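You operate a simulated robot arm through the tools that you are given. There is no shell and no other tool. Be economical: measure what you need, move in short steps, check, and stop when the job is done.

You run a simulated two-armed robot. Do the job below in one go: nothing can be reset, and whatever is moved stays where it is left.

TASK
Test the empty oven at 70 degrees until the green lamp lights.
Fine: shut the vent damper before you switch on; switch off, then open the damper all the way.

The check looks at the end state, three seconds after you hand in, the way a careful person would. Anything else that was tipped, shoved, dropped, spilled or broken makes it a failure.

THE ROBOT
Two 6-joint arms with fingered hands on one trunk, on a base that drives. Base frame: it is fixed to the floor where the robot stands at the start and does not move with it; the origin is under the middle of the robot, x ahead of it, y to its left, z up. Readings come in m, degrees, newtons and seconds.
The left shoulder is at the start at [0.05, 0.17, 1.035], the right one opposite. With the tool pointing down near the work surface each hand reaches from about 0.7 to 0.72 m from the robot's upright axis, wherever it stands, measured 20 degrees to its own side. Places, roughly: drying oven [0.8, 0.4, 1]; oven door [0.6, 0.4, 1]; oven knob [0.7, 0.5, 1.2]; oven switch [0.7, 0.4, 1.2]; oven vent damper [0.8, 0.3, 1.2]. Payload 3.5 kg a hand.
The tool frame of a hand sits at the grasp point between the pads (the TCP): z along the fingers, y along the line on which they close. The tips reach 0.026 m beyond it. Largest opening 0.132 m; the body of the gripper starts 0.073 m behind the TCP. The gripper is a hand of 3 fingers: y runs from the thumb to the fingers, the wrist lies at [0, 0, -0.234] in the tool frame.
Orientation is that of the tool frame in the base frame, as a unit quaternion [w, x, y, z]. With the fingers straight down and closing along the base's y, the tool's x points along the base's -x, its y along +y and its z along -z.

THE INTERFACE
- The arms move only by the tool nudge_tool. It takes "left_series", "right_series" or both (then of equal length, played together; a hand with none holds still); each is one flat list of numbers, 6 for each row, row after row: the turn, a rotation vector about the tool's x, y, z in degrees, then the shift along the tool's x, y, z in m. In form: [rx, ry, rz, tx, ty, tz, rx, ry, rz, tx, ty, tz, ...]. A call has 1 to 12 rows; each row shifts and turns the commanded pose from where the row before left it, along the tool's axes as they then stand. Rows are played at 5 a second. More than 0.05 m and 8.6 degrees between two rows, and nothing of the call is played. A pose out of reach is approached as far as the arm can. The call stops where the force on the tool passes 40 N (or 10 N more than at its start, if that is more) or the arm is blocked; 0.2 s more then pass. In this call time passes only in rows, and 0.2 s behind the last. The reply holds the time, the measured pose of the TCP, the force on the tool along the base axes, the opening and the grip force, in the units named above and with some noise, with the torque about the TCP (base axes, N m) and any sound that the robot's microphone picked up.
- Cameras (640 x 400 px; columns grow to the right, rows downward): "scene" is now at [0.0438, 0.0249, 1.6384]; the picture's right is [0.28, -0.96, 0.00], its down [-0.59, -0.17, -0.79] and it looks along [0.76, 0.22, -0.62] (base axes); focal length 274 px, centre (320, 200). "left" rides on the left gripper at [-0.062, 0.003, -0.092] in its tool frame; the picture's right is [-0.05, -1.00, 0.00], its down [0.83, -0.04, -0.56] and it looks along [0.55, -0.03, 0.83] (tool axes); focal length 230 px, centre (320, 200). "right" rides on the right gripper at [0.062, 0.003, -0.092] in its tool frame; the picture's right is [-0.05, 1.00, 0.00], its down [-0.83, -0.04, -0.56] and it looks along [-0.55, -0.03, 0.83] (tool axes); focal length 230 px, centre (320, 200). There is no depth. A picture from a camera that has moved, and an enlarged one, comes with that camera's place and axes in the base frame and with its lens.
- get_image(camera): a new picture of that camera. The clock stands still meanwhile.
- slide_trunk(by): slides the trunk up (or, below 0, down) by that many m; the arms and the scene camera ride with it, the base frame stays. It gives what a move gives, with no picture.
- drive_base(legs): drives the robot by 1 to 6 legs, each [ahead, left, turn to the left] in m, m and degrees, along the robot's own axes; the way and the turn of a leg run together, so that a leg with both is an arc; at most 1.5 m and 180 degrees a leg. The arms and the cameras ride along, it lands a little off, and it stops where it bumps. It gives what a move gives.
- set_fingers(finger1, finger2, thumb_bend, hand): sets how far each is bent, from 0 (flat) to 1 (curled in); at 0.3 the hand is open as for a grip, at 0.7 the pads meet at the TCP. One left out holds its place. A second passes; each finger stops where it meets its share of the squeeze, and holds until it gets a number again. It is the only way to open and close the hand. It gives what a move gives, with no picture; readings hold the bend of each and the force on the fingers (four entries, about 0 where the hand has none), thumb and palm.
- head_to(pan, tilt): turns the head with the scene camera to pan (to the left, within 86 degrees either way) and tilt (down, from -29 to 69), counted from straight ahead of the robot. It gives what a move gives.
- enlarge(camera, box): a new picture of the part [left, top, right, bottom] of that camera's present view, enlarged. The clock stands still meanwhile.
- close_job(): hands the job in; it is judged then, once.

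Work in short steps. Places have to be worked out from the pictures, the camera data and where the tool is seen: move nearer, look again, correct. Check each grasp and each placing, and mend what went wrong. You have 120 turns and 100 pictures in all, those below and enlarged ones among them. Open the grippers and draw the arms clear of the work before you hand the job in, unless the task says otherwise; then end with one line.

The tools are called after "Emit:" as name(argument=value, ...) on one line, values as JSON. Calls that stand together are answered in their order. nudge_tool: Moves the arms, as the interface text tells. Its arguments: {"type":"object","properties":{"left_series":{"type":"array","items":{"type":"number"}},"right_series":{"type":"array","items":{"type":"number"}}},"required":[]} The other tools are called the same way: slide_trunk (by) slides the trunk up or down; set_fingers (finger1, finger2, thumb_bend, hand) moves the fingers one by one; drive_base (legs) drives the base; head_to (pan, tilt) turns the head that bears the scene camera; get_image (camera) takes a picture; enlarge (camera, box) takes an enlarged picture of a part of a camera's view; close_job () hands the job in.

At the start:

```text
t: 0.0
left_ee_pos: [0.4925, 0.4427, 1.1499]
left_tcp_rot: [0.0, 0.0, 1.0, 0.001]
left_wrist_force: [0.8, 0.1, -0.2]
left_moment: [0.0, 0.01, 0.02]
left_opening: 0.1319
left_grasp_force: 0.0
left_shape: jaw
left_bend: [0.3, 0.3, 0.3]
left_finger forces: [0.0, 0.0, 0.0, 0.1, 0.0, 0.0]
right_ee_pos: [0.6307, 0.0444, 1.0]
right_tcp_rot: [0.0, 0.0, 1.0, 0.0]
right_wrist_force: [-0.1, 0.8, -0.4]
right_moment: [0.02, 0.0, 0.0]
right_opening: 0.1317
right_grasp_force: 0.1
right_shape: jaw
right_bend: [0.3, 0.3, 0.3]
right_finger forces: [0.0, 0.1, 0.0, 0.0, 0.1, 0.1]
trunk travel left (down, up): [-0.65, 0.06]
robot x, y, heading: [-0.0034, -0.0004, -0.3]
head pan, tilt: [16.1, 38.1]
```

scene: 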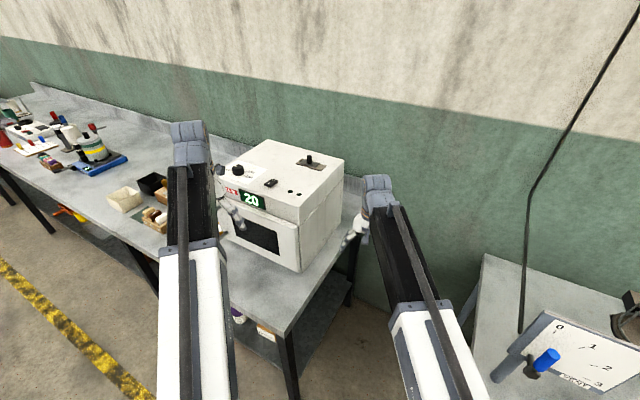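
right: 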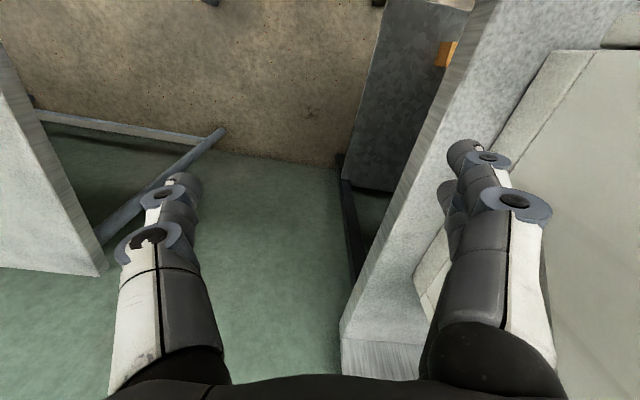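
left: 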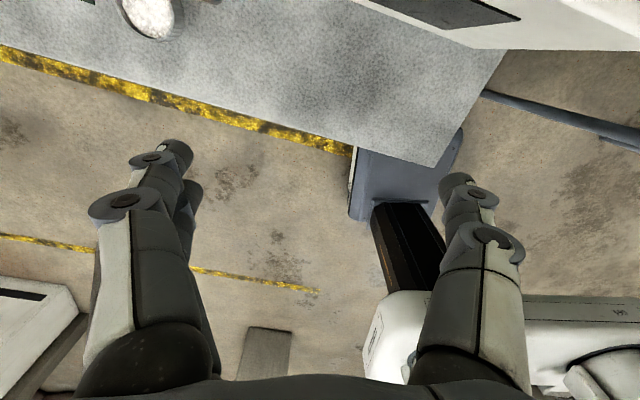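

The oven stands ahead-left, with its controls on top. I enlarge the scene view around it to read the controls.

Emit:
enlarge(camera="scene", box=[200, 130, 360, 230])

Emit:
enlarge(camera="scene", box=[210, 140, 290, 190])

```text
4.00 times, centred on (280, 180) of scene
camera zoom: at [0.0438, 0.0249, 1.6384], right [0.28, -0.96, 0.0], down [-0.59, -0.17, -0.79], along [0.76, 0.22, -0.62], focal length 1094 px, centre (480, 280)
```

zoom: 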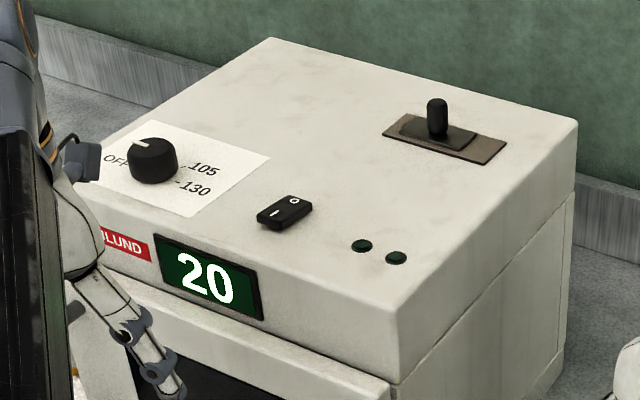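

```text
8.00 times, centred on (250, 165) of scene
camera zoom: at [0.0438, 0.0249, 1.6384], right [0.28, -0.96, 0.0], down [-0.59, -0.17, -0.79], along [0.76, 0.22, -0.62], focal length 2188 px, centre (880, 480)
```

zoom: 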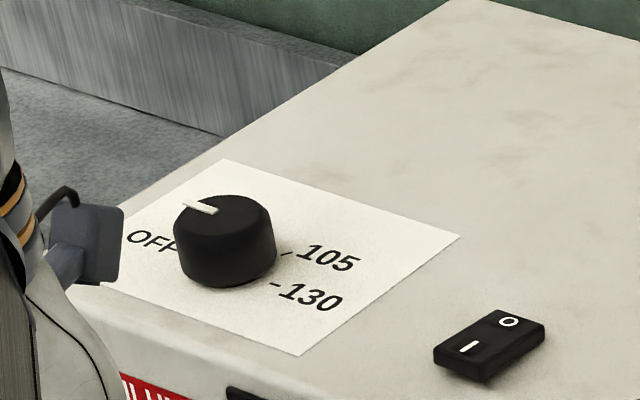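

The controls sit on the oven's top: knob, rocker switch, two lamps and damper slider, with the oven turned about 12° clockwise. I raise the trunk and the left hand clear, then look again.

Emit:
slide_trunk(by=0.06)

Emit:
nudge_tool(left_series=[0, 0, 0, 0, 0, -0.04, 0, 0, 0, 0, 0, -0.04, 0, 0, 0, 0, 0, -0.04, 0, 0, 0, 0, 0, -0.04])

Emit:
get_image(camera="scene")

```text
t: 1.0
left_ee_pos: [0.4921, 0.4437, 1.2094]
left_tcp_rot: [0.0, 0.0, 1.0, 0.0]
left_wrist_force: [-0.1, -0.2, -0.8]
left_moment: [0.0, 0.01, 0.02]
left_opening: 0.1319
left_grasp_force: 0.1
left_shape: jaw
left_bend: [0.3, 0.3, 0.3]
left_finger forces: [0.1, 0.1, 0.0, 0.0, 0.1, 0.0]
right_ee_pos: [0.631, 0.0447, 1.0594]
right_tcp_rot: [-0.001, 0.0, 1.0, 0.0]
right_wrist_force: [0.2, -0.6, -0.8]
right_moment: [0.0, -0.01, -0.02]
right_opening: 0.1319
right_grasp_force: 0.1
right_shape: jaw
right_bend: [0.3, 0.3, 0.3]
right_finger forces: [0.1, 0.0, 0.1, 0.0, 0.1, 0.1]
trunk travel left (down, up): [-0.71, 0.0]
robot x, y, heading: [0.0028, -0.0008, 0.0]
head pan, tilt: [16.1, 38.1]
```

```text
t: 2.0
left_ee_pos: [0.531, 0.4674, 1.269]
left_tcp_rot: [0.008, 0.0, 1.0, 0.005]
left_wrist_force: [0.0, 1.3, 0.0]
left_moment: [0.01, 0.0, -0.02]
left_opening: 0.1319
left_grasp_force: 0.0
left_shape: jaw
left_bend: [0.3, 0.3, 0.3]
left_finger forces: [0.0, 0.0, 0.0, 0.0, 0.0, 0.0]
left hand out of reach, approached as far as the arm can: row 1, 2, 3, 4
right_ee_pos: [0.6307, 0.0452, 1.0596]
right_tcp_rot: [-0.001, 0.001, 1.0, 0.0]
right_wrist_force: [-0.6, 0.9, -0.2]
right_moment: [-0.03, 0.01, 0.0]
right_opening: 0.1319
right_grasp_force: 0.0
right_shape: jaw
right_bend: [0.3, 0.3, 0.3]
right_finger forces: [0.0, 0.0, 0.0, 0.0, 0.1, 0.1]
trunk travel left (down, up): [-0.71, 0.0]
robot x, y, heading: [0.0003, 0.0032, -0.2]
head pan, tilt: [16.1, 38.1]
```

```text
94 pictures are left
camera scene: at [0.0436, 0.0247, 1.6984], right [0.28, -0.96, 0.0], down [-0.59, -0.17, -0.79], along [0.76, 0.22, -0.62], focal length 274 px, centre (320, 200)
```

scene: 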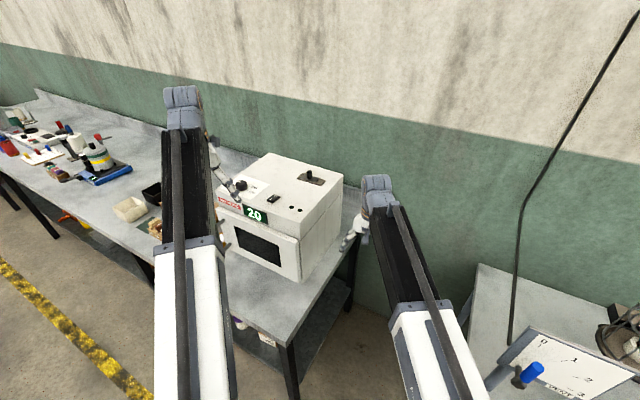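

The left hand only got to z≈1.27 and drifted outward. I try moving it forward over the oven to learn the reach, and watch the reply.

Emit:
nudge_tool(left_series=[0, 0, 0, -0.03, 0, 0.01, 0, 0, 0, -0.03, 0, 0.01])

```text
t: 2.6
left_ee_pos: [0.5938, 0.4675, 1.2497]
left_tcp_rot: [-0.001, 0.0, 1.0, 0.0]
left_wrist_force: [0.1, -0.2, 0.2]
left_moment: [0.01, -0.01, 0.03]
left_opening: 0.1317
left_grasp_force: 0.0
left_shape: jaw
left_bend: [0.3, 0.3, 0.3]
left_finger forces: [0.0, 0.0, 0.1, 0.1, 0.1, 0.0]
right_ee_pos: [0.6312, 0.0448, 1.0593]
right_tcp_rot: [0.0, 0.0, 1.0, 0.0]
right_wrist_force: [0.1, -0.4, 0.4]
right_moment: [0.01, 0.02, 0.02]
right_opening: 0.132
right_grasp_force: 0.0
right_shape: jaw
right_bend: [0.3, 0.3, 0.3]
right_finger forces: [0.1, 0.0, 0.0, 0.0, 0.0, 0.1]
trunk travel left (down, up): [-0.71, 0.0]
robot x, y, heading: [0.001, 0.0008, -0.3]
head pan, tilt: [16.1, 38.1]
```

That pose is reachable: the limit is on the near side. I look through the left hand camera.

Emit:
get_image(camera="left")

Emit:
enlarge(camera="scene", box=[200, 140, 360, 240])

```text
93 pictures are left
camera left: at [0.6526, 0.472, 1.3415], right [0.05, -1.0, 0.0], down [-0.83, -0.04, 0.56], along [-0.55, -0.03, -0.83], focal length 230 px, centre (320, 200)
```

left: 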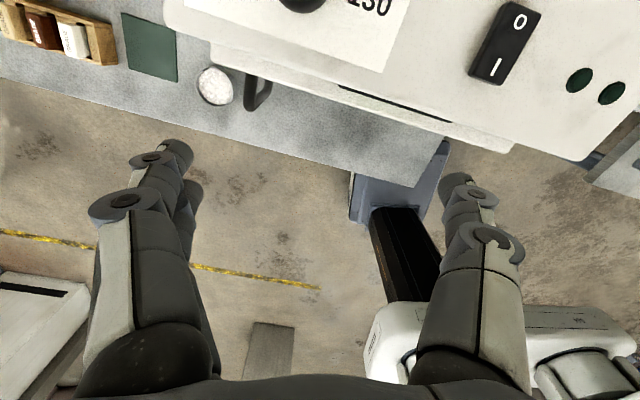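

```text
4.00 times, centred on (280, 190) of scene
camera zoom: at [0.0443, 0.0251, 1.6984], right [0.28, -0.96, 0.0], down [-0.59, -0.17, -0.79], along [0.76, 0.22, -0.62], focal length 1094 px, centre (480, 240)
```

zoom: 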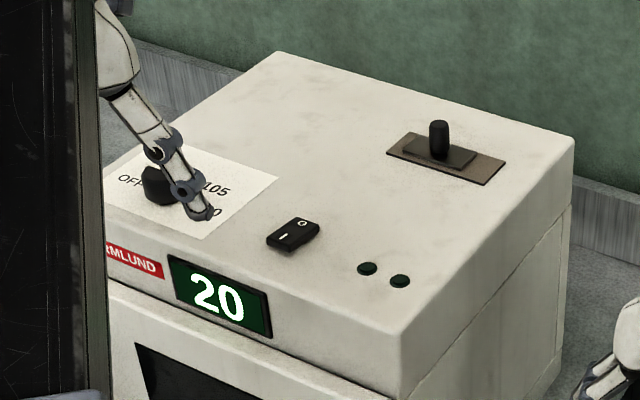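

Triangulation puts the switch top near (0.66, 0.357, 1.168) and the oven top near z 1.16, so the knob is near (0.69, 0.48) and the damper lever near (0.80, 0.28). I move the left hand forward for a view of the dial from above.

Emit:
nudge_tool(left_series=[0, 0, 0, -0.03, 0, 0, 0, 0, 0, -0.03, 0, 0, 0, 0, 0, -0.03, 0, 0])

Emit:
get_image(camera="left")

```text
t: 3.4
left_ee_pos: [0.6415, 0.4467, 1.2317]
left_tcp_rot: [0.0, 0.0, 1.0, 0.001]
left_wrist_force: [-0.8, -0.3, 0.2]
left_moment: [-0.02, 0.01, 0.02]
left_opening: 0.1319
left_grasp_force: 0.0
left_shape: jaw
left_bend: [0.3, 0.3, 0.3]
left_finger forces: [0.0, 0.0, 0.0, 0.0, 0.0, 0.1]
left hand out of reach, approached as far as the arm can: row 2, 3
right_ee_pos: [0.632, 0.0462, 1.059]
right_tcp_rot: [0.0, 0.0, 1.0, 0.001]
right_wrist_force: [-0.1, -0.3, 0.5]
right_moment: [0.0, 0.04, -0.01]
right_opening: 0.1319
right_grasp_force: 0.0
right_shape: jaw
right_bend: [0.3, 0.3, 0.3]
right_finger forces: [0.0, 0.1, 0.1, 0.0, 0.0, 0.0]
trunk travel left (down, up): [-0.71, 0.0]
robot x, y, heading: [-0.0016, -0.0007, -0.0]
head pan, tilt: [16.1, 38.1]
```

```text
91 pictures are left
camera left: at [0.7019, 0.4505, 1.3245], right [0.05, -1.0, 0.0], down [-0.83, -0.04, 0.55], along [-0.55, -0.03, -0.83], focal length 230 px, centre (320, 200)
```

left: 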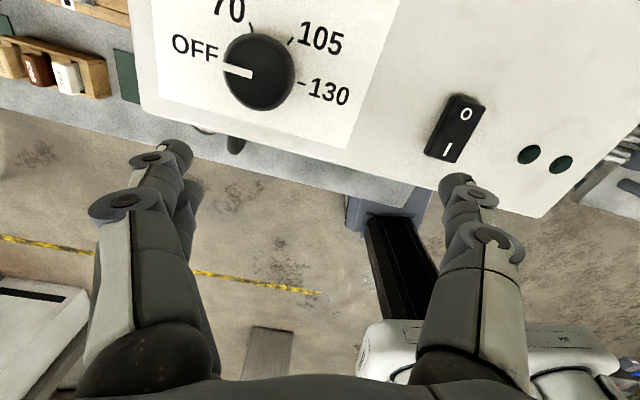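

The dial reads OFF – 70 – 105 – 130 clockwise, with the pointer on OFF. The knob is slightly out of reach, so I'll bring the base about 0.1 m ahead after shifting the right hand away from the oven's side.

Emit:
nudge_tool(right_series=[0, 0, 0, 0, -0.04, 0, 0, 0, 0, 0, -0.04, 0])

Emit:
get_image(camera="right")

Emit:
head_to(pan=16, tilt=65)

Emit:
get_image(camera="scene")

```text
t: 4.0
left_ee_pos: [0.6423, 0.4469, 1.2328]
left_tcp_rot: [0.001, 0.0, 1.0, 0.0]
left_wrist_force: [0.2, 0.7, -0.3]
left_moment: [0.01, -0.02, 0.02]
left_opening: 0.1321
left_grasp_force: 0.0
left_shape: jaw
left_bend: [0.3, 0.3, 0.3]
left_finger forces: [0.1, 0.0, 0.0, 0.0, 0.0, 0.1]
right_ee_pos: [0.632, -0.0353, 1.0581]
right_tcp_rot: [0.0, -0.001, 1.0, 0.0]
right_wrist_force: [0.3, 0.4, -0.2]
right_moment: [-0.02, 0.01, 0.0]
right_opening: 0.1316
right_grasp_force: 0.0
right_shape: jaw
right_bend: [0.3, 0.3, 0.3]
right_finger forces: [0.0, 0.0, 0.1, 0.0, 0.1, 0.0]
trunk travel left (down, up): [-0.71, 0.0]
robot x, y, heading: [-0.0017, 0.0018, 0.1]
head pan, tilt: [16.1, 38.1]
```

```text
90 pictures are left
camera right: at [0.5705, -0.0324, 1.1489], right [0.05, 1.0, 0.0], down [0.83, -0.04, 0.56], along [0.55, -0.03, -0.83], focal length 230 px, centre (320, 200)
```

right: 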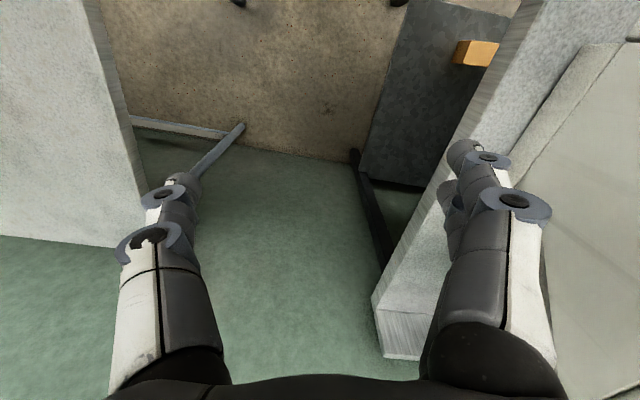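

```text
t: 4.9
left_ee_pos: [0.6427, 0.4477, 1.2317]
left_tcp_rot: [0.002, 0.0, 1.0, 0.0]
left_wrist_force: [0.2, 0.3, -0.3]
left_moment: [-0.02, -0.01, 0.0]
left_opening: 0.132
left_grasp_force: 0.1
left_shape: jaw
left_bend: [0.3, 0.3, 0.3]
left_finger forces: [0.1, 0.0, 0.0, 0.1, 0.1, 0.0]
right_ee_pos: [0.6326, -0.034, 1.0577]
right_tcp_rot: [0.0, 0.0, 1.0, 0.0]
right_wrist_force: [0.5, 0.1, 0.2]
right_moment: [0.0, 0.01, -0.02]
right_opening: 0.1318
right_grasp_force: 0.0
right_shape: jaw
right_bend: [0.3, 0.3, 0.3]
right_finger forces: [0.0, 0.0, 0.1, 0.0, 0.0, 0.0]
trunk travel left (down, up): [-0.71, 0.0]
robot x, y, heading: [0.0019, 0.001, -0.3]
head pan, tilt: [16.0, 65.0]
```

```text
89 pictures are left
camera scene: at [0.0193, 0.0177, 1.6634], right [0.28, -0.96, 0.0], down [-0.87, -0.25, -0.42], along [0.41, 0.12, -0.91], focal length 274 px, centre (320, 200)
```

scene: 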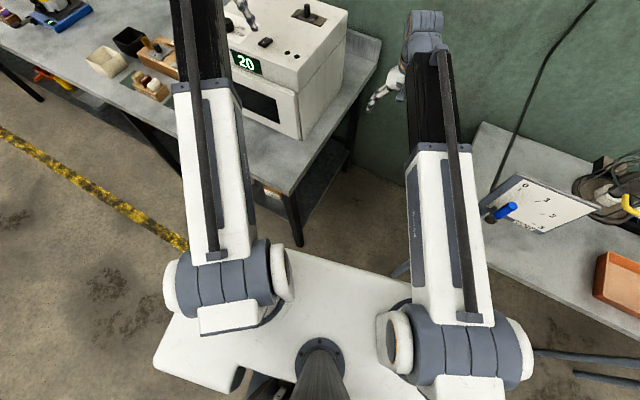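

The base platform's front edge looks close to the table leg. I enlarge this area to judge the clearance before driving.

Emit:
enlarge(camera="scene", box=[230, 180, 430, 305])

Emit:
enlarge(camera="left", box=[280, 160, 540, 320])

```text
3.20 times, centred on (330, 242) of scene
camera zoom: at [0.0193, 0.0177, 1.6634], right [0.28, -0.96, 0.0], down [-0.87, -0.25, -0.42], along [0.41, 0.12, -0.91], focal length 875 px, centre (288, 64)
```

zoom: 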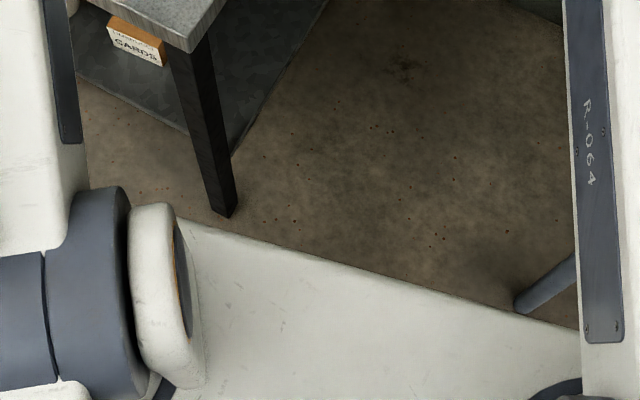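

```text
2.46 times, centred on (410, 240) of left
camera zoom: at [0.7016, 0.4508, 1.3246], right [0.05, -1.0, 0.0], down [-0.83, -0.04, 0.55], along [-0.55, -0.03, -0.83], focal length 566 px, centre (98, 102)
```

zoom: 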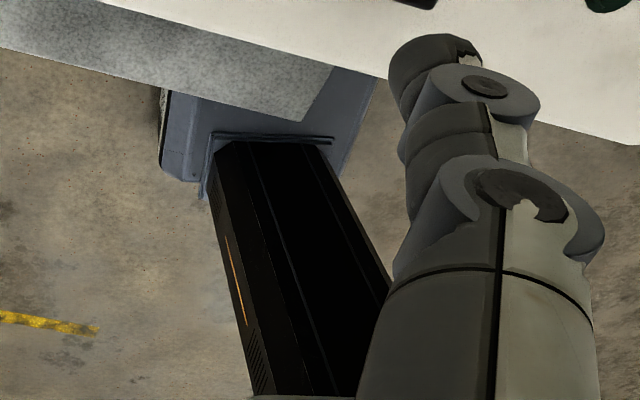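

The leg foot is near (0.425, 0.26) and the platform edge is at most x≈0.35. I make a cautious drive of 0.05 ahead and 0.05 left, with the hands well clear of everything.

Emit:
drive_base(legs=[[0.05, 0.05, 0]])

Emit:
head_to(pan=16, tilt=65)

Emit:
get_image(camera="scene")

Emit:
get_image(camera="left")

```text
t: 5.9
left_ee_pos: [0.6934, 0.4979, 1.2315]
left_tcp_rot: [0.001, 0.001, 1.0, 0.0]
left_wrist_force: [0.4, -0.2, -0.1]
left_moment: [-0.02, 0.06, 0.01]
left_opening: 0.1319
left_grasp_force: 0.2
left_shape: jaw
left_bend: [0.3, 0.3, 0.3]
left_finger forces: [0.0, 0.0, 0.0, 0.1, 0.0, 0.0]
right_ee_pos: [0.6826, 0.0156, 1.0578]
right_tcp_rot: [-0.001, 0.0, 1.0, -0.001]
right_wrist_force: [0.0, 0.8, 0.4]
right_moment: [-0.03, 0.0, -0.02]
right_opening: 0.1318
right_grasp_force: 0.0
right_shape: jaw
right_bend: [0.3, 0.3, 0.3]
right_finger forces: [0.0, 0.0, 0.0, 0.0, 0.0, 0.1]
trunk travel left (down, up): [-0.71, 0.0]
robot x, y, heading: [0.0477, 0.0499, -0.0]
head pan, tilt: [16.0, 65.0]
```

```text
t: 6.5
left_ee_pos: [0.6911, 0.4964, 1.2321]
left_tcp_rot: [0.001, 0.0, 1.0, 0.0]
left_wrist_force: [0.5, 0.0, -0.2]
left_moment: [0.02, 0.0, -0.03]
left_opening: 0.1319
left_grasp_force: 0.1
left_shape: jaw
left_bend: [0.3, 0.3, 0.3]
left_finger forces: [0.0, 0.1, 0.0, 0.0, 0.0, 0.0]
right_ee_pos: [0.6824, 0.0145, 1.0583]
right_tcp_rot: [0.0, 0.0, 1.0, 0.001]
right_wrist_force: [0.4, 0.1, -0.3]
right_moment: [-0.02, 0.0, 0.0]
right_opening: 0.132
right_grasp_force: 0.1
right_shape: jaw
right_bend: [0.3, 0.3, 0.3]
right_finger forces: [0.1, 0.1, 0.1, 0.0, 0.0, 0.0]
trunk travel left (down, up): [-0.71, 0.0]
robot x, y, heading: [0.0518, 0.0521, 0.1]
head pan, tilt: [16.0, 65.0]
```

```text
86 pictures are left
camera scene: at [0.0689, 0.0672, 1.6633], right [0.28, -0.96, 0.0], down [-0.87, -0.25, -0.42], along [0.41, 0.12, -0.91], focal length 274 px, centre (320, 200)
```

scene: 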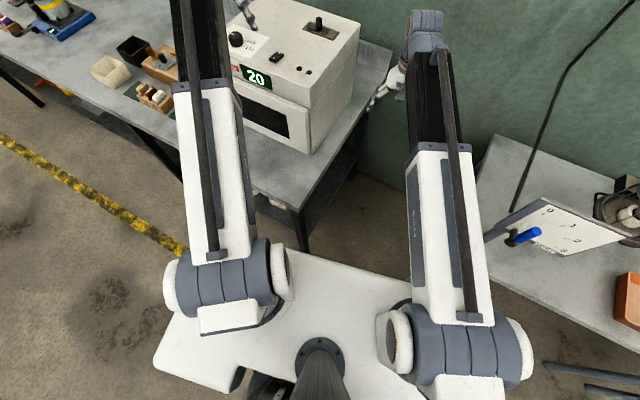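

```text
85 pictures are left
camera left: at [0.751, 0.5007, 1.3248], right [0.05, -1.0, 0.0], down [-0.83, -0.04, 0.55], along [-0.55, -0.03, -0.83], focal length 230 px, centre (320, 200)
```

left: 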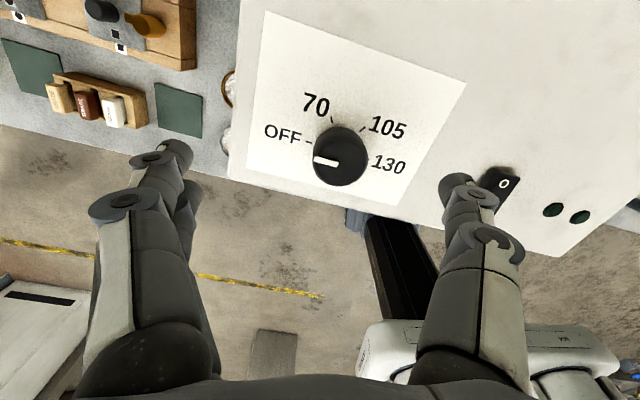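

Now the dial shows well. I enlarge to measure tick and pointer angles precisely, and view the damper too.

Emit:
enlarge(camera="left", box=[256, 80, 416, 180])

Emit:
enlarge(camera="scene", box=[280, 0, 376, 60])

```text
4.00 times, centred on (336, 130) of left
camera zoom: at [0.751, 0.5007, 1.3248], right [0.05, -1.0, 0.0], down [-0.83, -0.04, 0.55], along [-0.55, -0.03, -0.83], focal length 920 px, centre (256, 480)
```

zoom: 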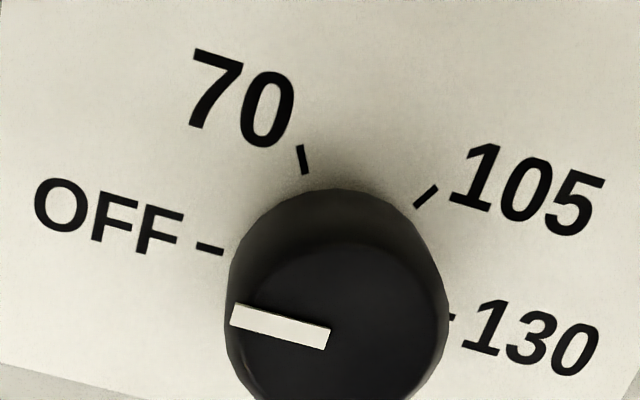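

```text
6.67 times, centred on (328, 30) of scene
camera zoom: at [0.0689, 0.0672, 1.6633], right [0.28, -0.96, 0.0], down [-0.87, -0.25, -0.42], along [0.41, 0.12, -0.91], focal length 1823 px, centre (267, 1333)
```

zoom: 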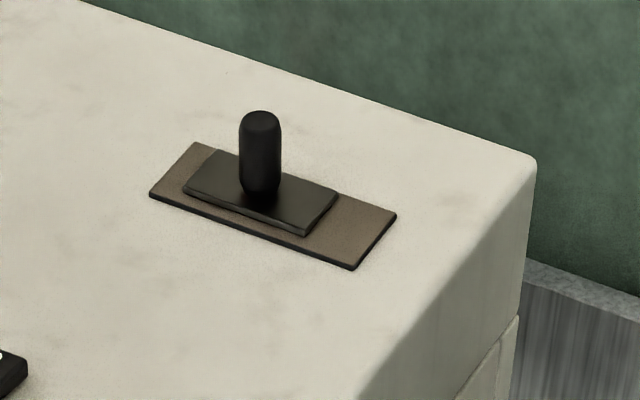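

The ticks are 60° apart, the pointer is on OFF, and the knob centre is near (0.686, 0.483); the lever is near (0.804, 0.284) with its top at z≈1.194. I slide the left hand right, above everything, to look down at the damper.

Emit:
nudge_tool(left_series=[0, 0, 0, -0.005, -0.04, 0, 0, 0, 0, -0.005, -0.04, 0, 0, 0, 0, -0.005, -0.04, 0, 0, 0, 0, -0.005, -0.04, 0, 0, 0, 0, -0.005, -0.04, 0])

Emit:
get_image(camera="left")

```text
t: 7.7
left_ee_pos: [0.7176, 0.2965, 1.2298]
left_tcp_rot: [0.001, -0.001, 1.0, 0.001]
left_wrist_force: [-1.1, -0.2, 0.8]
left_moment: [-0.01, 0.03, -0.02]
left_opening: 0.132
left_grasp_force: 0.0
left_shape: jaw
left_bend: [0.3, 0.3, 0.3]
left_finger forces: [0.0, 0.0, 0.0, 0.0, 0.1, 0.0]
right_ee_pos: [0.6826, 0.0147, 1.0594]
right_tcp_rot: [0.0, 0.0, 1.0, 0.0]
right_wrist_force: [-0.1, -0.1, -0.8]
right_moment: [-0.02, -0.02, -0.03]
right_opening: 0.1318
right_grasp_force: 0.2
right_shape: jaw
right_bend: [0.3, 0.3, 0.3]
right_finger forces: [0.1, 0.1, 0.0, 0.1, 0.1, 0.0]
trunk travel left (down, up): [-0.71, 0.0]
robot x, y, heading: [0.0511, 0.0499, 0.1]
head pan, tilt: [16.0, 65.0]
```

```text
82 pictures are left
camera left: at [0.7771, 0.2995, 1.3233], right [0.05, -1.0, 0.0], down [-0.83, -0.04, 0.55], along [-0.55, -0.03, -0.83], focal length 230 px, centre (320, 200)
```

left: 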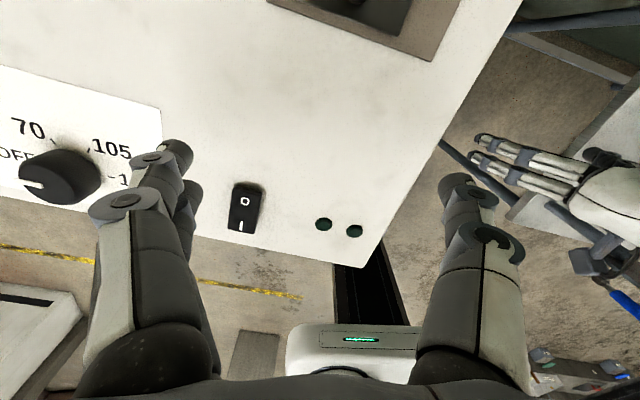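

The damper is just at the top edge. I tilt the left hand forward by 24° so its camera looks almost straight down.

Emit:
nudge_tool(left_series=[0, -8, 0, 0, 0, 0, 0, -8, 0, 0, 0, 0, 0, -8, 0, 0, 0, 0])

Emit:
get_image(camera="left")

```text
t: 8.5
left_ee_pos: [0.7166, 0.2972, 1.2314]
left_tcp_rot: [0.21, 0.0, 0.978, 0.0]
left_wrist_force: [0.2, 0.7, 0.4]
left_moment: [0.02, 0.08, -0.01]
left_opening: 0.1317
left_grasp_force: 0.0
left_shape: jaw
left_bend: [0.3, 0.3, 0.3]
left_finger forces: [0.0, 0.1, 0.1, 0.0, 0.0, 0.1]
right_ee_pos: [0.6823, 0.0159, 1.0577]
right_tcp_rot: [0.001, 0.0, 1.0, 0.0]
right_wrist_force: [1.1, 0.0, 0.0]
right_moment: [0.01, 0.0, -0.02]
right_opening: 0.1321
right_grasp_force: 0.1
right_shape: jaw
right_bend: [0.3, 0.3, 0.3]
right_finger forces: [0.1, 0.0, 0.1, 0.0, 0.0, 0.0]
trunk travel left (down, up): [-0.71, 0.0]
robot x, y, heading: [0.0475, 0.0519, 0.0]
head pan, tilt: [16.0, 65.0]
```

```text
81 pictures are left
camera left: at [0.7335, 0.3004, 1.3411], right [0.05, -1.0, 0.02], down [-0.99, -0.04, 0.17], along [-0.16, -0.03, -0.99], focal length 230 px, centre (320, 200)
```

left: 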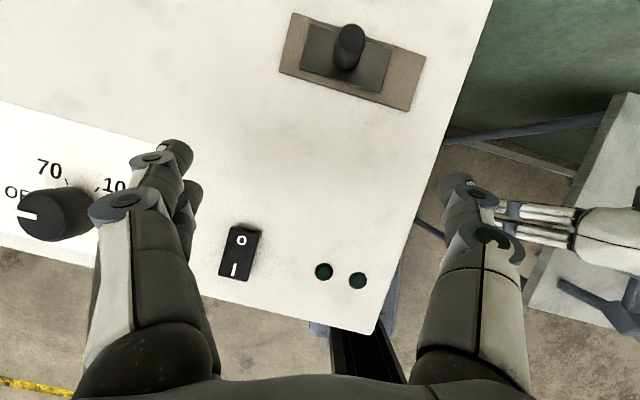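

Emit:
enlarge(camera="left", box=[260, 0, 440, 115])

```text
3.48 times, centred on (350, 58) of left
camera zoom: at [0.7335, 0.3004, 1.3411], right [0.05, -1.0, 0.02], down [-0.99, -0.04, 0.17], along [-0.16, -0.03, -0.99], focal length 800 px, centre (216, 696)
```

zoom: 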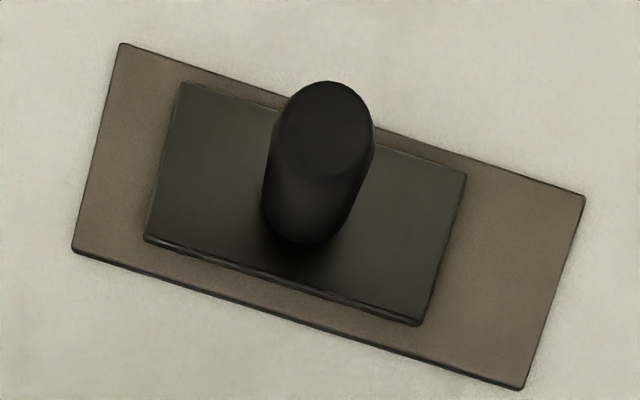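

The damper is a dark slide with a lever on a brown plate, and it sits part-way, with the larger gap toward the right. Its slot runs along the oven's width, so I yaw the hand −12.7° to match and hover over the lever.

Emit:
nudge_tool(left_series=[2.6, 0, 5.8, 0, 0, 0, 2.6, 0, 5.8, 0, 0, 0, 0, 0, 0, -0.0288, 0.0015, 0.008, 0, 0, 0, -0.0288, 0.0015, 0.008, 0, 0, 0, -0.0288, 0.0015, 0.008])

Emit:
get_image(camera="left")

```text
t: 9.7
left_ee_pos: [0.8069, 0.2814, 1.2471]
left_tcp_rot: [0.206, 0.108, 0.972, -0.023]
left_wrist_force: [-0.3, -1.1, -0.8]
left_moment: [0.02, 0.02, -0.02]
left_opening: 0.132
left_grasp_force: 0.1
left_shape: jaw
left_bend: [0.3, 0.3, 0.3]
left_finger forces: [0.0, 0.0, 0.0, 0.1, 0.1, 0.1]
right_ee_pos: [0.6832, 0.0157, 1.0575]
right_tcp_rot: [0.0, 0.0, 1.0, 0.0]
right_wrist_force: [-0.6, 0.8, -0.1]
right_moment: [0.01, 0.0, 0.01]
right_opening: 0.1318
right_grasp_force: 0.0
right_shape: jaw
right_bend: [0.3, 0.3, 0.3]
right_finger forces: [0.0, 0.1, 0.0, 0.0, 0.0, 0.0]
trunk travel left (down, up): [-0.71, 0.0]
robot x, y, heading: [0.0495, 0.0493, 0.0]
head pan, tilt: [16.0, 65.0]
```

```text
79 pictures are left
camera left: at [0.8241, 0.2816, 1.3565], right [-0.17, -0.98, 0.02], down [-0.97, 0.17, 0.17], along [-0.17, 0.01, -0.99], focal length 230 px, centre (320, 200)
```

left: 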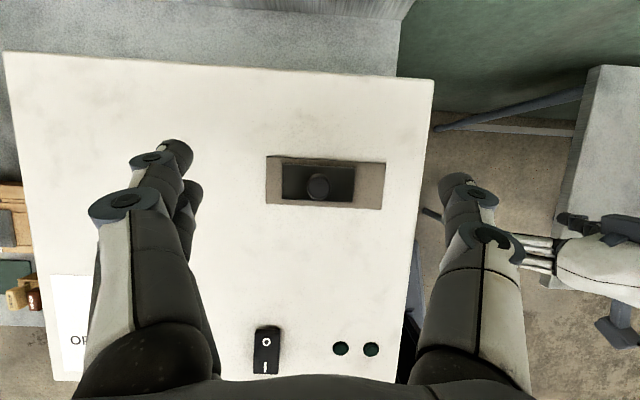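

The hand is aligned and centred over the lever. I lower straight down to z≈1.200 so the pads straddle the lever, then close.

Emit:
nudge_tool(left_series=[0, 0, 0, 0.0064, 0, 0.0143, 0, 0, 0, 0.0064, 0, 0.0143, 0, 0, 0, 0.0064, 0, 0.0143])

Emit:
get_image(camera="left")

```text
t: 10.5
left_ee_pos: [0.8047, 0.2798, 1.1982]
left_tcp_rot: [0.207, 0.108, 0.972, -0.023]
left_wrist_force: [0.2, -0.8, 0.0]
left_moment: [0.01, -0.03, 0.0]
left_opening: 0.1319
left_grasp_force: 0.1
left_shape: jaw
left_bend: [0.3, 0.3, 0.3]
left_finger forces: [0.0, 0.1, 0.0, 0.0, 0.0, 0.0]
right_ee_pos: [0.6827, 0.0149, 1.0571]
right_tcp_rot: [0.0, 0.0, 1.0, 0.0]
right_wrist_force: [0.5, -0.4, 0.5]
right_moment: [0.01, 0.01, 0.02]
right_opening: 0.1319
right_grasp_force: 0.1
right_shape: jaw
right_bend: [0.3, 0.3, 0.3]
right_finger forces: [0.0, 0.0, 0.0, 0.1, 0.1, 0.1]
trunk travel left (down, up): [-0.71, 0.0]
robot x, y, heading: [0.0474, 0.0512, -0.1]
head pan, tilt: [16.0, 65.0]
```

```text
78 pictures are left
camera left: at [0.8215, 0.2813, 1.3083], right [-0.17, -0.98, 0.02], down [-0.97, 0.17, 0.17], along [-0.17, 0.01, -0.99], focal length 230 px, centre (320, 200)
```

left: 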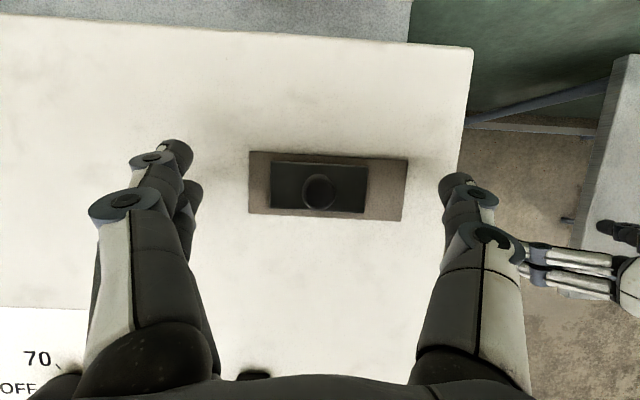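

The lever is centred between the fingers. I close the left hand gently on it.

Emit:
set_fingers(hand="left", finger1=0.67, finger2=0.67, thumb_bend=0.67)

Emit:
get_image(camera="left")

```text
t: 11.5
left_ee_pos: [0.8045, 0.2816, 1.1996]
left_tcp_rot: [0.207, 0.108, 0.972, -0.024]
left_wrist_force: [-0.1, -0.2, 3.8]
left_moment: [0.09, -0.02, -0.04]
left_opening: 0.0195
left_grasp_force: 6.9
left_shape: fingers
left_bend: [0.67, 0.6, 0.65]
left_finger forces: [0.0, 8.4, 0.1, 0.0, 5.5, 0.0]
right_ee_pos: [0.6815, 0.0141, 1.0582]
right_tcp_rot: [0.0, 0.0, 1.0, 0.0]
right_wrist_force: [0.2, -0.2, 1.0]
right_moment: [0.0, 0.0, 0.02]
right_opening: 0.1319
right_grasp_force: 0.0
right_shape: jaw
right_bend: [0.3, 0.3, 0.3]
right_finger forces: [0.0, 0.0, 0.1, 0.1, 0.0, 0.0]
trunk travel left (down, up): [-0.71, 0.0]
robot x, y, heading: [0.0481, 0.0469, -0.1]
head pan, tilt: [16.0, 65.0]
```

```text
77 pictures are left
camera left: at [0.8213, 0.2809, 1.3088], right [-0.17, -0.98, 0.02], down [-0.97, 0.17, 0.17], along [-0.17, 0.01, -0.99], focal length 230 px, centre (320, 200)
```

left: 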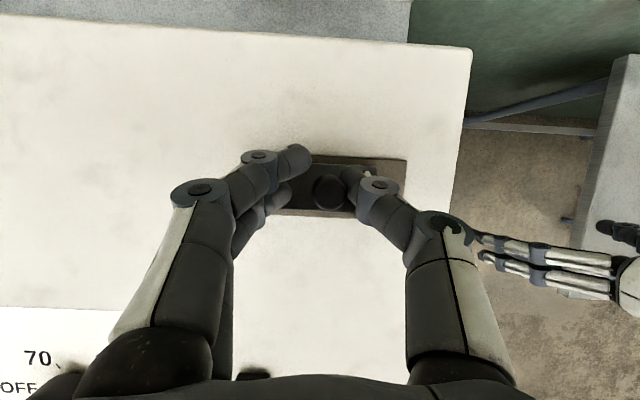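

The lever is held between finger 2 and the thumb. I slide it to the right in small steps to find the end stop and see what the slide uncovers.

Emit:
nudge_tool(left_series=[0, 0, 0, 0, -0.008, 0, 0, 0, 0, 0, -0.008, 0, 0, 0, 0, 0, -0.008, 0])

Emit:
enlarge(camera="left", box=[230, 130, 430, 240])

```text
t: 12.3
left_ee_pos: [0.7993, 0.2596, 1.1978]
left_tcp_rot: [0.209, 0.108, 0.972, -0.022]
left_wrist_force: [6.7, 3.9, 12.0]
left_moment: [0.43, -0.28, -0.12]
left_opening: 0.0179
left_grasp_force: 10.0
left_shape: fingers
left_bend: [0.67, 0.61, 0.66]
left_finger forces: [0.0, 17.5, 0.0, 0.1, 3.1, 0.0]
right_ee_pos: [0.6815, 0.015, 1.0583]
right_tcp_rot: [0.0, 0.001, 1.0, 0.0]
right_wrist_force: [0.3, 0.1, 0.2]
right_moment: [0.01, -0.03, -0.01]
right_opening: 0.1316
right_grasp_force: 0.0
right_shape: jaw
right_bend: [0.3, 0.3, 0.3]
right_finger forces: [0.0, 0.0, 0.0, 0.0, 0.0, 0.0]
trunk travel left (down, up): [-0.71, 0.0]
robot x, y, heading: [0.0498, 0.049, 0.2]
head pan, tilt: [16.0, 65.0]
```

```text
3.20 times, centred on (330, 185) of left
camera zoom: at [0.8158, 0.2593, 1.3085], right [-0.17, -0.98, 0.02], down [-0.97, 0.17, 0.17], along [-0.17, 0.01, -0.99], focal length 736 px, centre (288, 248)
```

zoom: 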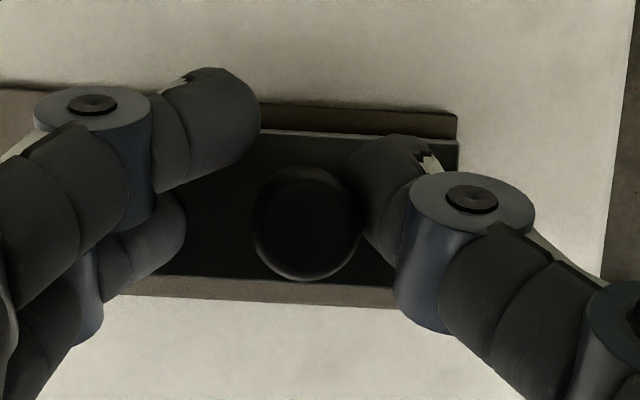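

The slide's right edge is now near the plate's right end. I push a bit more to feel the stop.

Emit:
nudge_tool(left_series=[0, 0, 0, 0, -0.005, 0])

Emit:
set_fingers(hand="left", finger1=0.4, finger2=0.4, thumb_bend=0.4)

Emit:
enlarge(camera="left", box=[220, 130, 430, 240])

```text
t: 12.7
left_ee_pos: [0.7972, 0.2565, 1.1993]
left_tcp_rot: [0.208, 0.107, 0.972, -0.022]
left_wrist_force: [8.9, 6.8, 15.5]
left_moment: [0.7, -0.42, -0.2]
left_opening: 0.0153
left_grasp_force: 10.7
left_shape: fingers
left_bend: [0.67, 0.59, 0.67]
left_finger forces: [0.1, 21.2, 0.1, 0.0, 0.6, 0.0]
right_ee_pos: [0.6821, 0.0145, 1.0586]
right_tcp_rot: [0.0, 0.001, 1.0, 0.0]
right_wrist_force: [1.4, -0.7, 0.3]
right_moment: [0.02, 0.01, 0.0]
right_opening: 0.1318
right_grasp_force: 0.1
right_shape: jaw
right_bend: [0.3, 0.3, 0.3]
right_finger forces: [0.0, 0.0, 0.0, 0.0, 0.0, 0.1]
trunk travel left (down, up): [-0.71, 0.0]
robot x, y, heading: [0.0517, 0.0506, 0.1]
head pan, tilt: [16.0, 65.0]
```

```text
t: 13.7
left_ee_pos: [0.7965, 0.2533, 1.1979]
left_tcp_rot: [0.207, 0.108, 0.972, -0.023]
left_wrist_force: [-1.0, 0.1, 3.3]
left_moment: [0.18, 0.01, 0.06]
left_opening: 0.1008
left_grasp_force: 2.0
left_shape: fingers
left_bend: [0.4, 0.4, 0.4]
left_finger forces: [0.0, 3.6, 0.0, 0.1, 0.0, 0.1]
right_ee_pos: [0.6807, 0.0141, 1.0581]
right_tcp_rot: [-0.001, 0.0, 1.0, 0.0]
right_wrist_force: [-0.4, 0.7, 0.1]
right_moment: [-0.01, -0.02, -0.06]
right_opening: 0.132
right_grasp_force: 0.1
right_shape: jaw
right_bend: [0.3, 0.3, 0.3]
right_finger forces: [0.0, 0.0, 0.0, 0.0, 0.0, 0.0]
trunk travel left (down, up): [-0.71, 0.0]
robot x, y, heading: [0.0498, 0.0521, -0.0]
head pan, tilt: [16.0, 65.0]
```

```text
3.05 times, centred on (325, 185) of left
camera zoom: at [0.814, 0.2536, 1.3077], right [-0.17, -0.98, 0.02], down [-0.97, 0.17, 0.17], along [-0.17, 0.01, -0.99], focal length 701 px, centre (305, 246)
```

zoom: 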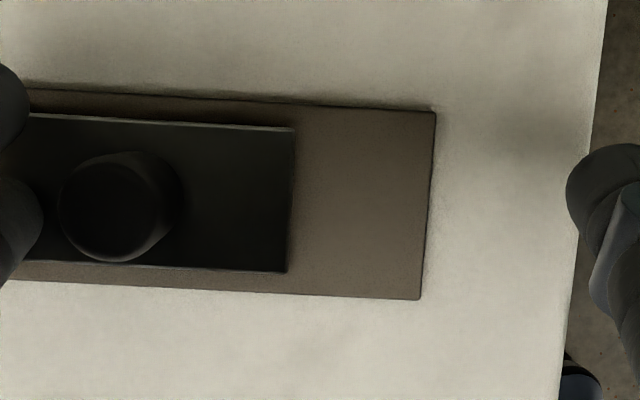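

After release the slide sits back at its earlier spot; the wrist force suggests fingertips touch the plate and dragged it while opening. I raise the hand 10 mm and look.

Emit:
nudge_tool(left_series=[0, 0, 0, -0.0041, 0, -0.0091])

Emit:
get_image(camera="left")

```text
t: 14.1
left_ee_pos: [0.7978, 0.2528, 1.2084]
left_tcp_rot: [0.207, 0.108, 0.972, -0.023]
left_wrist_force: [0.9, 0.5, -0.1]
left_moment: [-0.01, -0.02, 0.01]
left_opening: 0.1009
left_grasp_force: 0.1
left_shape: fingers
left_bend: [0.4, 0.4, 0.4]
left_finger forces: [0.0, 0.0, 0.0, 0.0, 0.0, 0.0]
right_ee_pos: [0.6821, 0.0144, 1.0577]
right_tcp_rot: [-0.001, 0.0, 1.0, -0.001]
right_wrist_force: [0.1, 0.1, 0.9]
right_moment: [0.03, 0.0, 0.0]
right_opening: 0.1318
right_grasp_force: 0.1
right_shape: jaw
right_bend: [0.3, 0.3, 0.3]
right_finger forces: [0.0, 0.0, 0.0, 0.1, 0.1, 0.0]
trunk travel left (down, up): [-0.71, 0.0]
robot x, y, heading: [0.0496, 0.051, -0.3]
head pan, tilt: [16.0, 65.0]
```

```text
74 pictures are left
camera left: at [0.8146, 0.2531, 1.3176], right [-0.17, -0.98, 0.02], down [-0.97, 0.17, 0.17], along [-0.17, 0.01, -0.99], focal length 230 px, centre (320, 200)
```

left: 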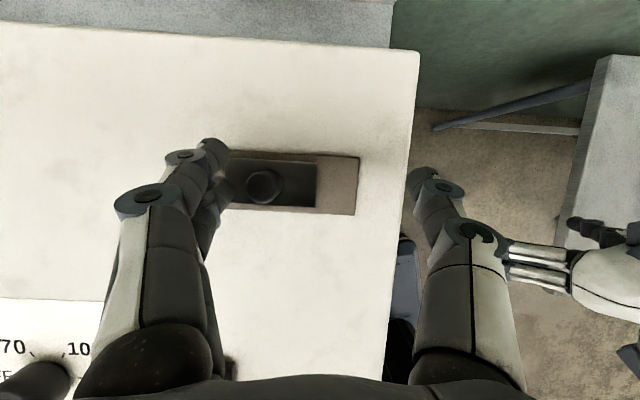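

Hand is free now. I push the lever right with the open fingers' inner side, which lets me lift off straight up afterwards without dragging it.

Emit:
nudge_tool(left_series=[0, 0, 0, 0, -0.009, 0, 0, 0, 0, 0, -0.009, 0, 0, 0, 0, 0, -0.009, 0, 0, 0, 0, 0, -0.007, 0])

Emit:
get_image(camera="left")

```text
t: 15.1
left_ee_pos: [0.7907, 0.2189, 1.2086]
left_tcp_rot: [0.207, 0.108, 0.972, -0.023]
left_wrist_force: [-0.4, -0.7, -0.4]
left_moment: [0.0, 0.02, -0.02]
left_opening: 0.101
left_grasp_force: 0.0
left_shape: fingers
left_bend: [0.4, 0.4, 0.4]
left_finger forces: [0.0, 0.0, 0.0, 0.1, 0.0, 0.0]
right_ee_pos: [0.6817, 0.0144, 1.0582]
right_tcp_rot: [0.0, -0.001, 1.0, -0.001]
right_wrist_force: [0.1, -0.7, 0.4]
right_moment: [0.03, -0.03, -0.01]
right_opening: 0.1319
right_grasp_force: 0.1
right_shape: jaw
right_bend: [0.3, 0.3, 0.3]
right_finger forces: [0.0, 0.0, 0.1, 0.1, 0.1, 0.1]
trunk travel left (down, up): [-0.71, 0.0]
robot x, y, heading: [0.0511, 0.0489, 0.2]
head pan, tilt: [16.0, 65.0]
```

```text
73 pictures are left
camera left: at [0.8075, 0.2197, 1.3184], right [-0.17, -0.98, 0.02], down [-0.97, 0.17, 0.17], along [-0.17, 0.01, -0.99], focal length 230 px, centre (320, 200)
```

left: 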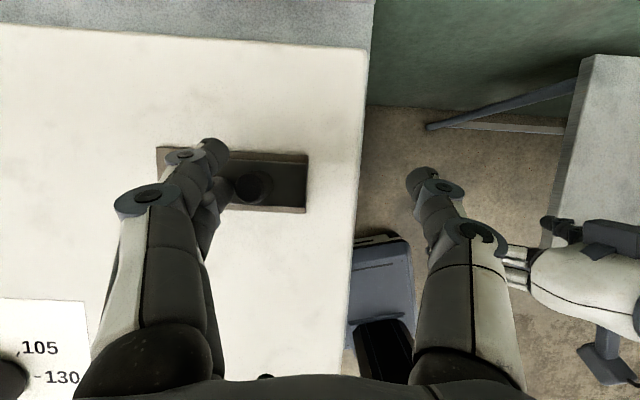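

The slide is now against the plate's right end. I back off left, lift, and look at what it shows.

Emit:
nudge_tool(left_series=[0, 0, 0, 0, 0.008, 0, 0, 0, 0, -0.0123, 0, -0.0273, 0, 0, 0, 0, 0.04, 0])

Emit:
enlarge(camera="left", box=[230, 120, 430, 240])

Emit:
get_image(camera="scene")

```text
t: 15.9
left_ee_pos: [0.801, 0.2681, 1.2396]
left_tcp_rot: [0.207, 0.109, 0.972, -0.024]
left_wrist_force: [0.8, 0.6, -1.0]
left_moment: [0.0, -0.01, 0.0]
left_opening: 0.1008
left_grasp_force: 0.1
left_shape: fingers
left_bend: [0.4, 0.4, 0.4]
left_finger forces: [0.0, 0.0, 0.1, 0.2, 0.0, 0.0]
right_ee_pos: [0.6825, 0.0151, 1.0583]
right_tcp_rot: [0.0, 0.001, 1.0, 0.001]
right_wrist_force: [0.1, 0.0, 0.2]
right_moment: [-0.03, 0.01, -0.03]
right_opening: 0.1318
right_grasp_force: 0.0
right_shape: jaw
right_bend: [0.3, 0.3, 0.3]
right_finger forces: [0.0, 0.1, 0.0, 0.1, 0.0, 0.1]
trunk travel left (down, up): [-0.71, 0.0]
robot x, y, heading: [0.0503, 0.0509, -0.3]
head pan, tilt: [16.0, 65.0]
```

```text
3.20 times, centred on (330, 180) of left
camera zoom: at [0.818, 0.2676, 1.3488], right [-0.17, -0.98, 0.02], down [-0.97, 0.17, 0.17], along [-0.17, 0.01, -0.99], focal length 736 px, centre (288, 264)
```

zoom: 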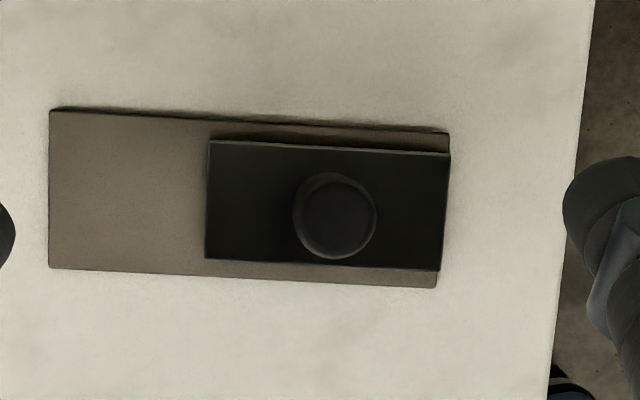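

```text
71 pictures are left
camera scene: at [0.0694, 0.0682, 1.6633], right [0.28, -0.96, 0.0], down [-0.87, -0.25, -0.42], along [0.41, 0.12, -0.91], focal length 274 px, centre (320, 200)
```

scene: 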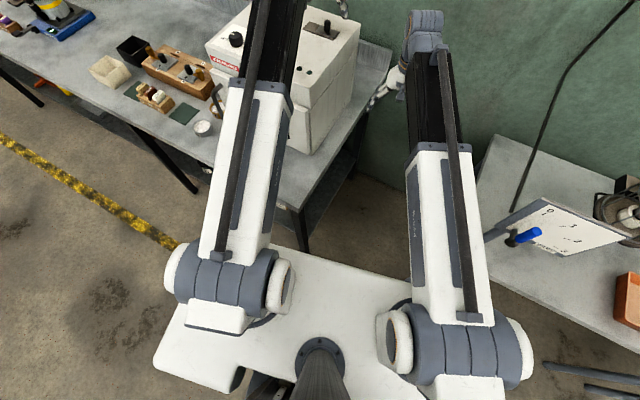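

At the right stop no hole is visible on the uncovered left part. I enlarge that area more, and scan the oven's surroundings for markings telling which way is shut.

Emit:
enlarge(camera="left", box=[240, 145, 310, 190])

Emit:
enlarge(camera="scene", box=[296, 0, 376, 50])

```text
8.89 times, centred on (275, 168) of left
camera zoom: at [0.818, 0.2676, 1.3488], right [-0.17, -0.98, 0.02], down [-0.97, 0.17, 0.17], along [-0.17, 0.01, -0.99], focal length 2045 px, centre (720, 489)
```

zoom: 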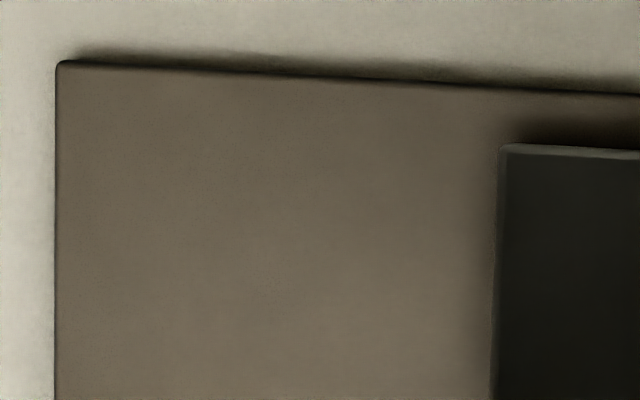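

```text
8.00 times, centred on (336, 25) of scene
camera zoom: at [0.0694, 0.0682, 1.6633], right [0.28, -0.96, 0.0], down [-0.87, -0.25, -0.42], along [0.41, 0.12, -0.91], focal length 2188 px, centre (192, 1600)
```

zoom: 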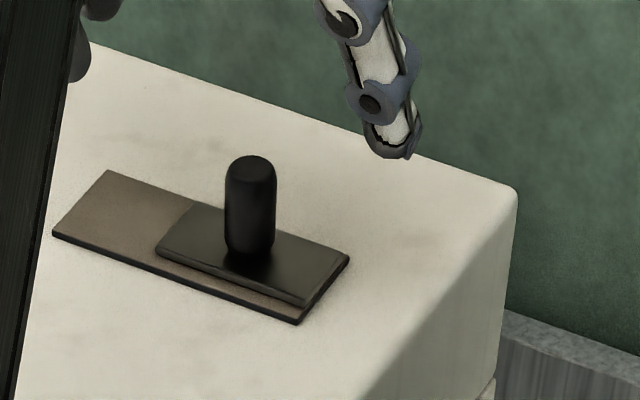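

Nothing shows here; the slide is flush with the right end. I lower the hand again and push the lever left with the thumb to examine the other end.

Emit:
nudge_tool(left_series=[0, 0, 0, 0.0127, 0, 0.0283, 0, 0, 0, 0, 0.01, 0, 0, 0, 0, 0, 0.01, 0, 0, 0, 0, 0, 0.01, 0, 0, 0, 0, 0, 0.01, 0, 0, 0, 0, 0, 0.01, 0])

Emit:
get_image(camera="left")

```text
t: 17.3
left_ee_pos: [0.8106, 0.3162, 1.208]
left_tcp_rot: [0.206, 0.108, 0.972, -0.023]
left_wrist_force: [-0.2, 0.1, -0.4]
left_moment: [0.01, 0.01, -0.01]
left_opening: 0.1015
left_grasp_force: 0.0
left_shape: fingers
left_bend: [0.4, 0.4, 0.4]
left_finger forces: [0.0, 0.0, 0.1, 0.0, 0.0, 0.0]
right_ee_pos: [0.682, 0.0146, 1.0586]
right_tcp_rot: [0.0, 0.0, 1.0, 0.001]
right_wrist_force: [0.1, 0.6, 0.4]
right_moment: [0.01, -0.02, 0.04]
right_opening: 0.1319
right_grasp_force: 0.0
right_shape: jaw
right_bend: [0.3, 0.3, 0.3]
right_finger forces: [0.0, 0.0, 0.0, 0.0, 0.0, 0.0]
trunk travel left (down, up): [-0.71, 0.0]
robot x, y, heading: [0.0491, 0.0483, -0.1]
head pan, tilt: [16.0, 65.0]
```

```text
68 pictures are left
camera left: at [0.8284, 0.3163, 1.3165], right [-0.17, -0.98, 0.02], down [-0.97, 0.17, 0.17], along [-0.17, 0.01, -0.99], focal length 230 px, centre (320, 200)
```

left: 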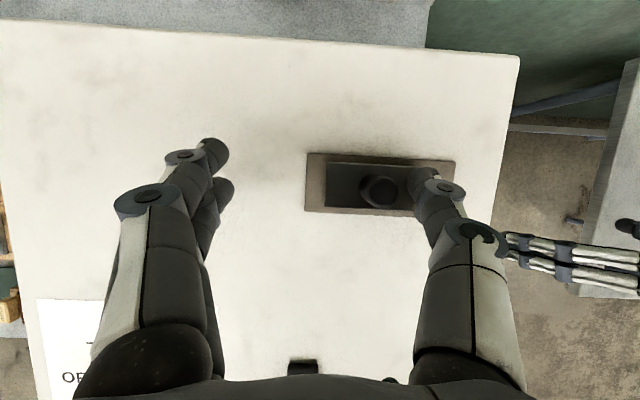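

It slides freely with little force. I continue left to the stop.

Emit:
nudge_tool(left_series=[0, 0, 0, 0, 0.008, 0, 0, 0, 0, 0, 0.006, 0])

Emit:
get_image(camera="left")

```text
t: 17.9
left_ee_pos: [0.8154, 0.3296, 1.2062]
left_tcp_rot: [0.207, 0.109, 0.972, -0.024]
left_wrist_force: [-0.6, -0.5, -0.3]
left_moment: [-0.02, -0.02, -0.01]
left_opening: 0.1016
left_grasp_force: 0.2
left_shape: fingers
left_bend: [0.4, 0.4, 0.4]
left_finger forces: [0.0, 0.0, 0.1, 0.1, 0.1, 0.0]
right_ee_pos: [0.6822, 0.0147, 1.059]
right_tcp_rot: [0.0, 0.0, 1.0, 0.0]
right_wrist_force: [0.5, 0.6, -0.5]
right_moment: [0.0, 0.04, 0.02]
right_opening: 0.1319
right_grasp_force: 0.0
right_shape: jaw
right_bend: [0.3, 0.3, 0.3]
right_finger forces: [0.0, 0.0, 0.0, 0.0, 0.0, 0.0]
trunk travel left (down, up): [-0.71, 0.0]
robot x, y, heading: [0.0465, 0.0502, -0.1]
head pan, tilt: [16.0, 65.0]
```

```text
67 pictures are left
camera left: at [0.833, 0.3294, 1.3163], right [-0.17, -0.98, 0.02], down [-0.97, 0.17, 0.17], along [-0.17, 0.01, -0.99], focal length 230 px, centre (320, 200)
```

left: 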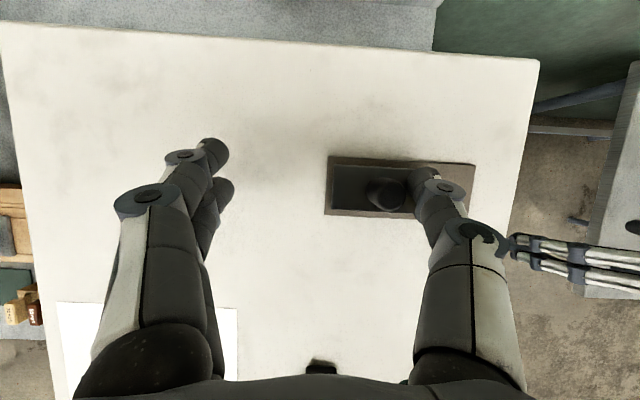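

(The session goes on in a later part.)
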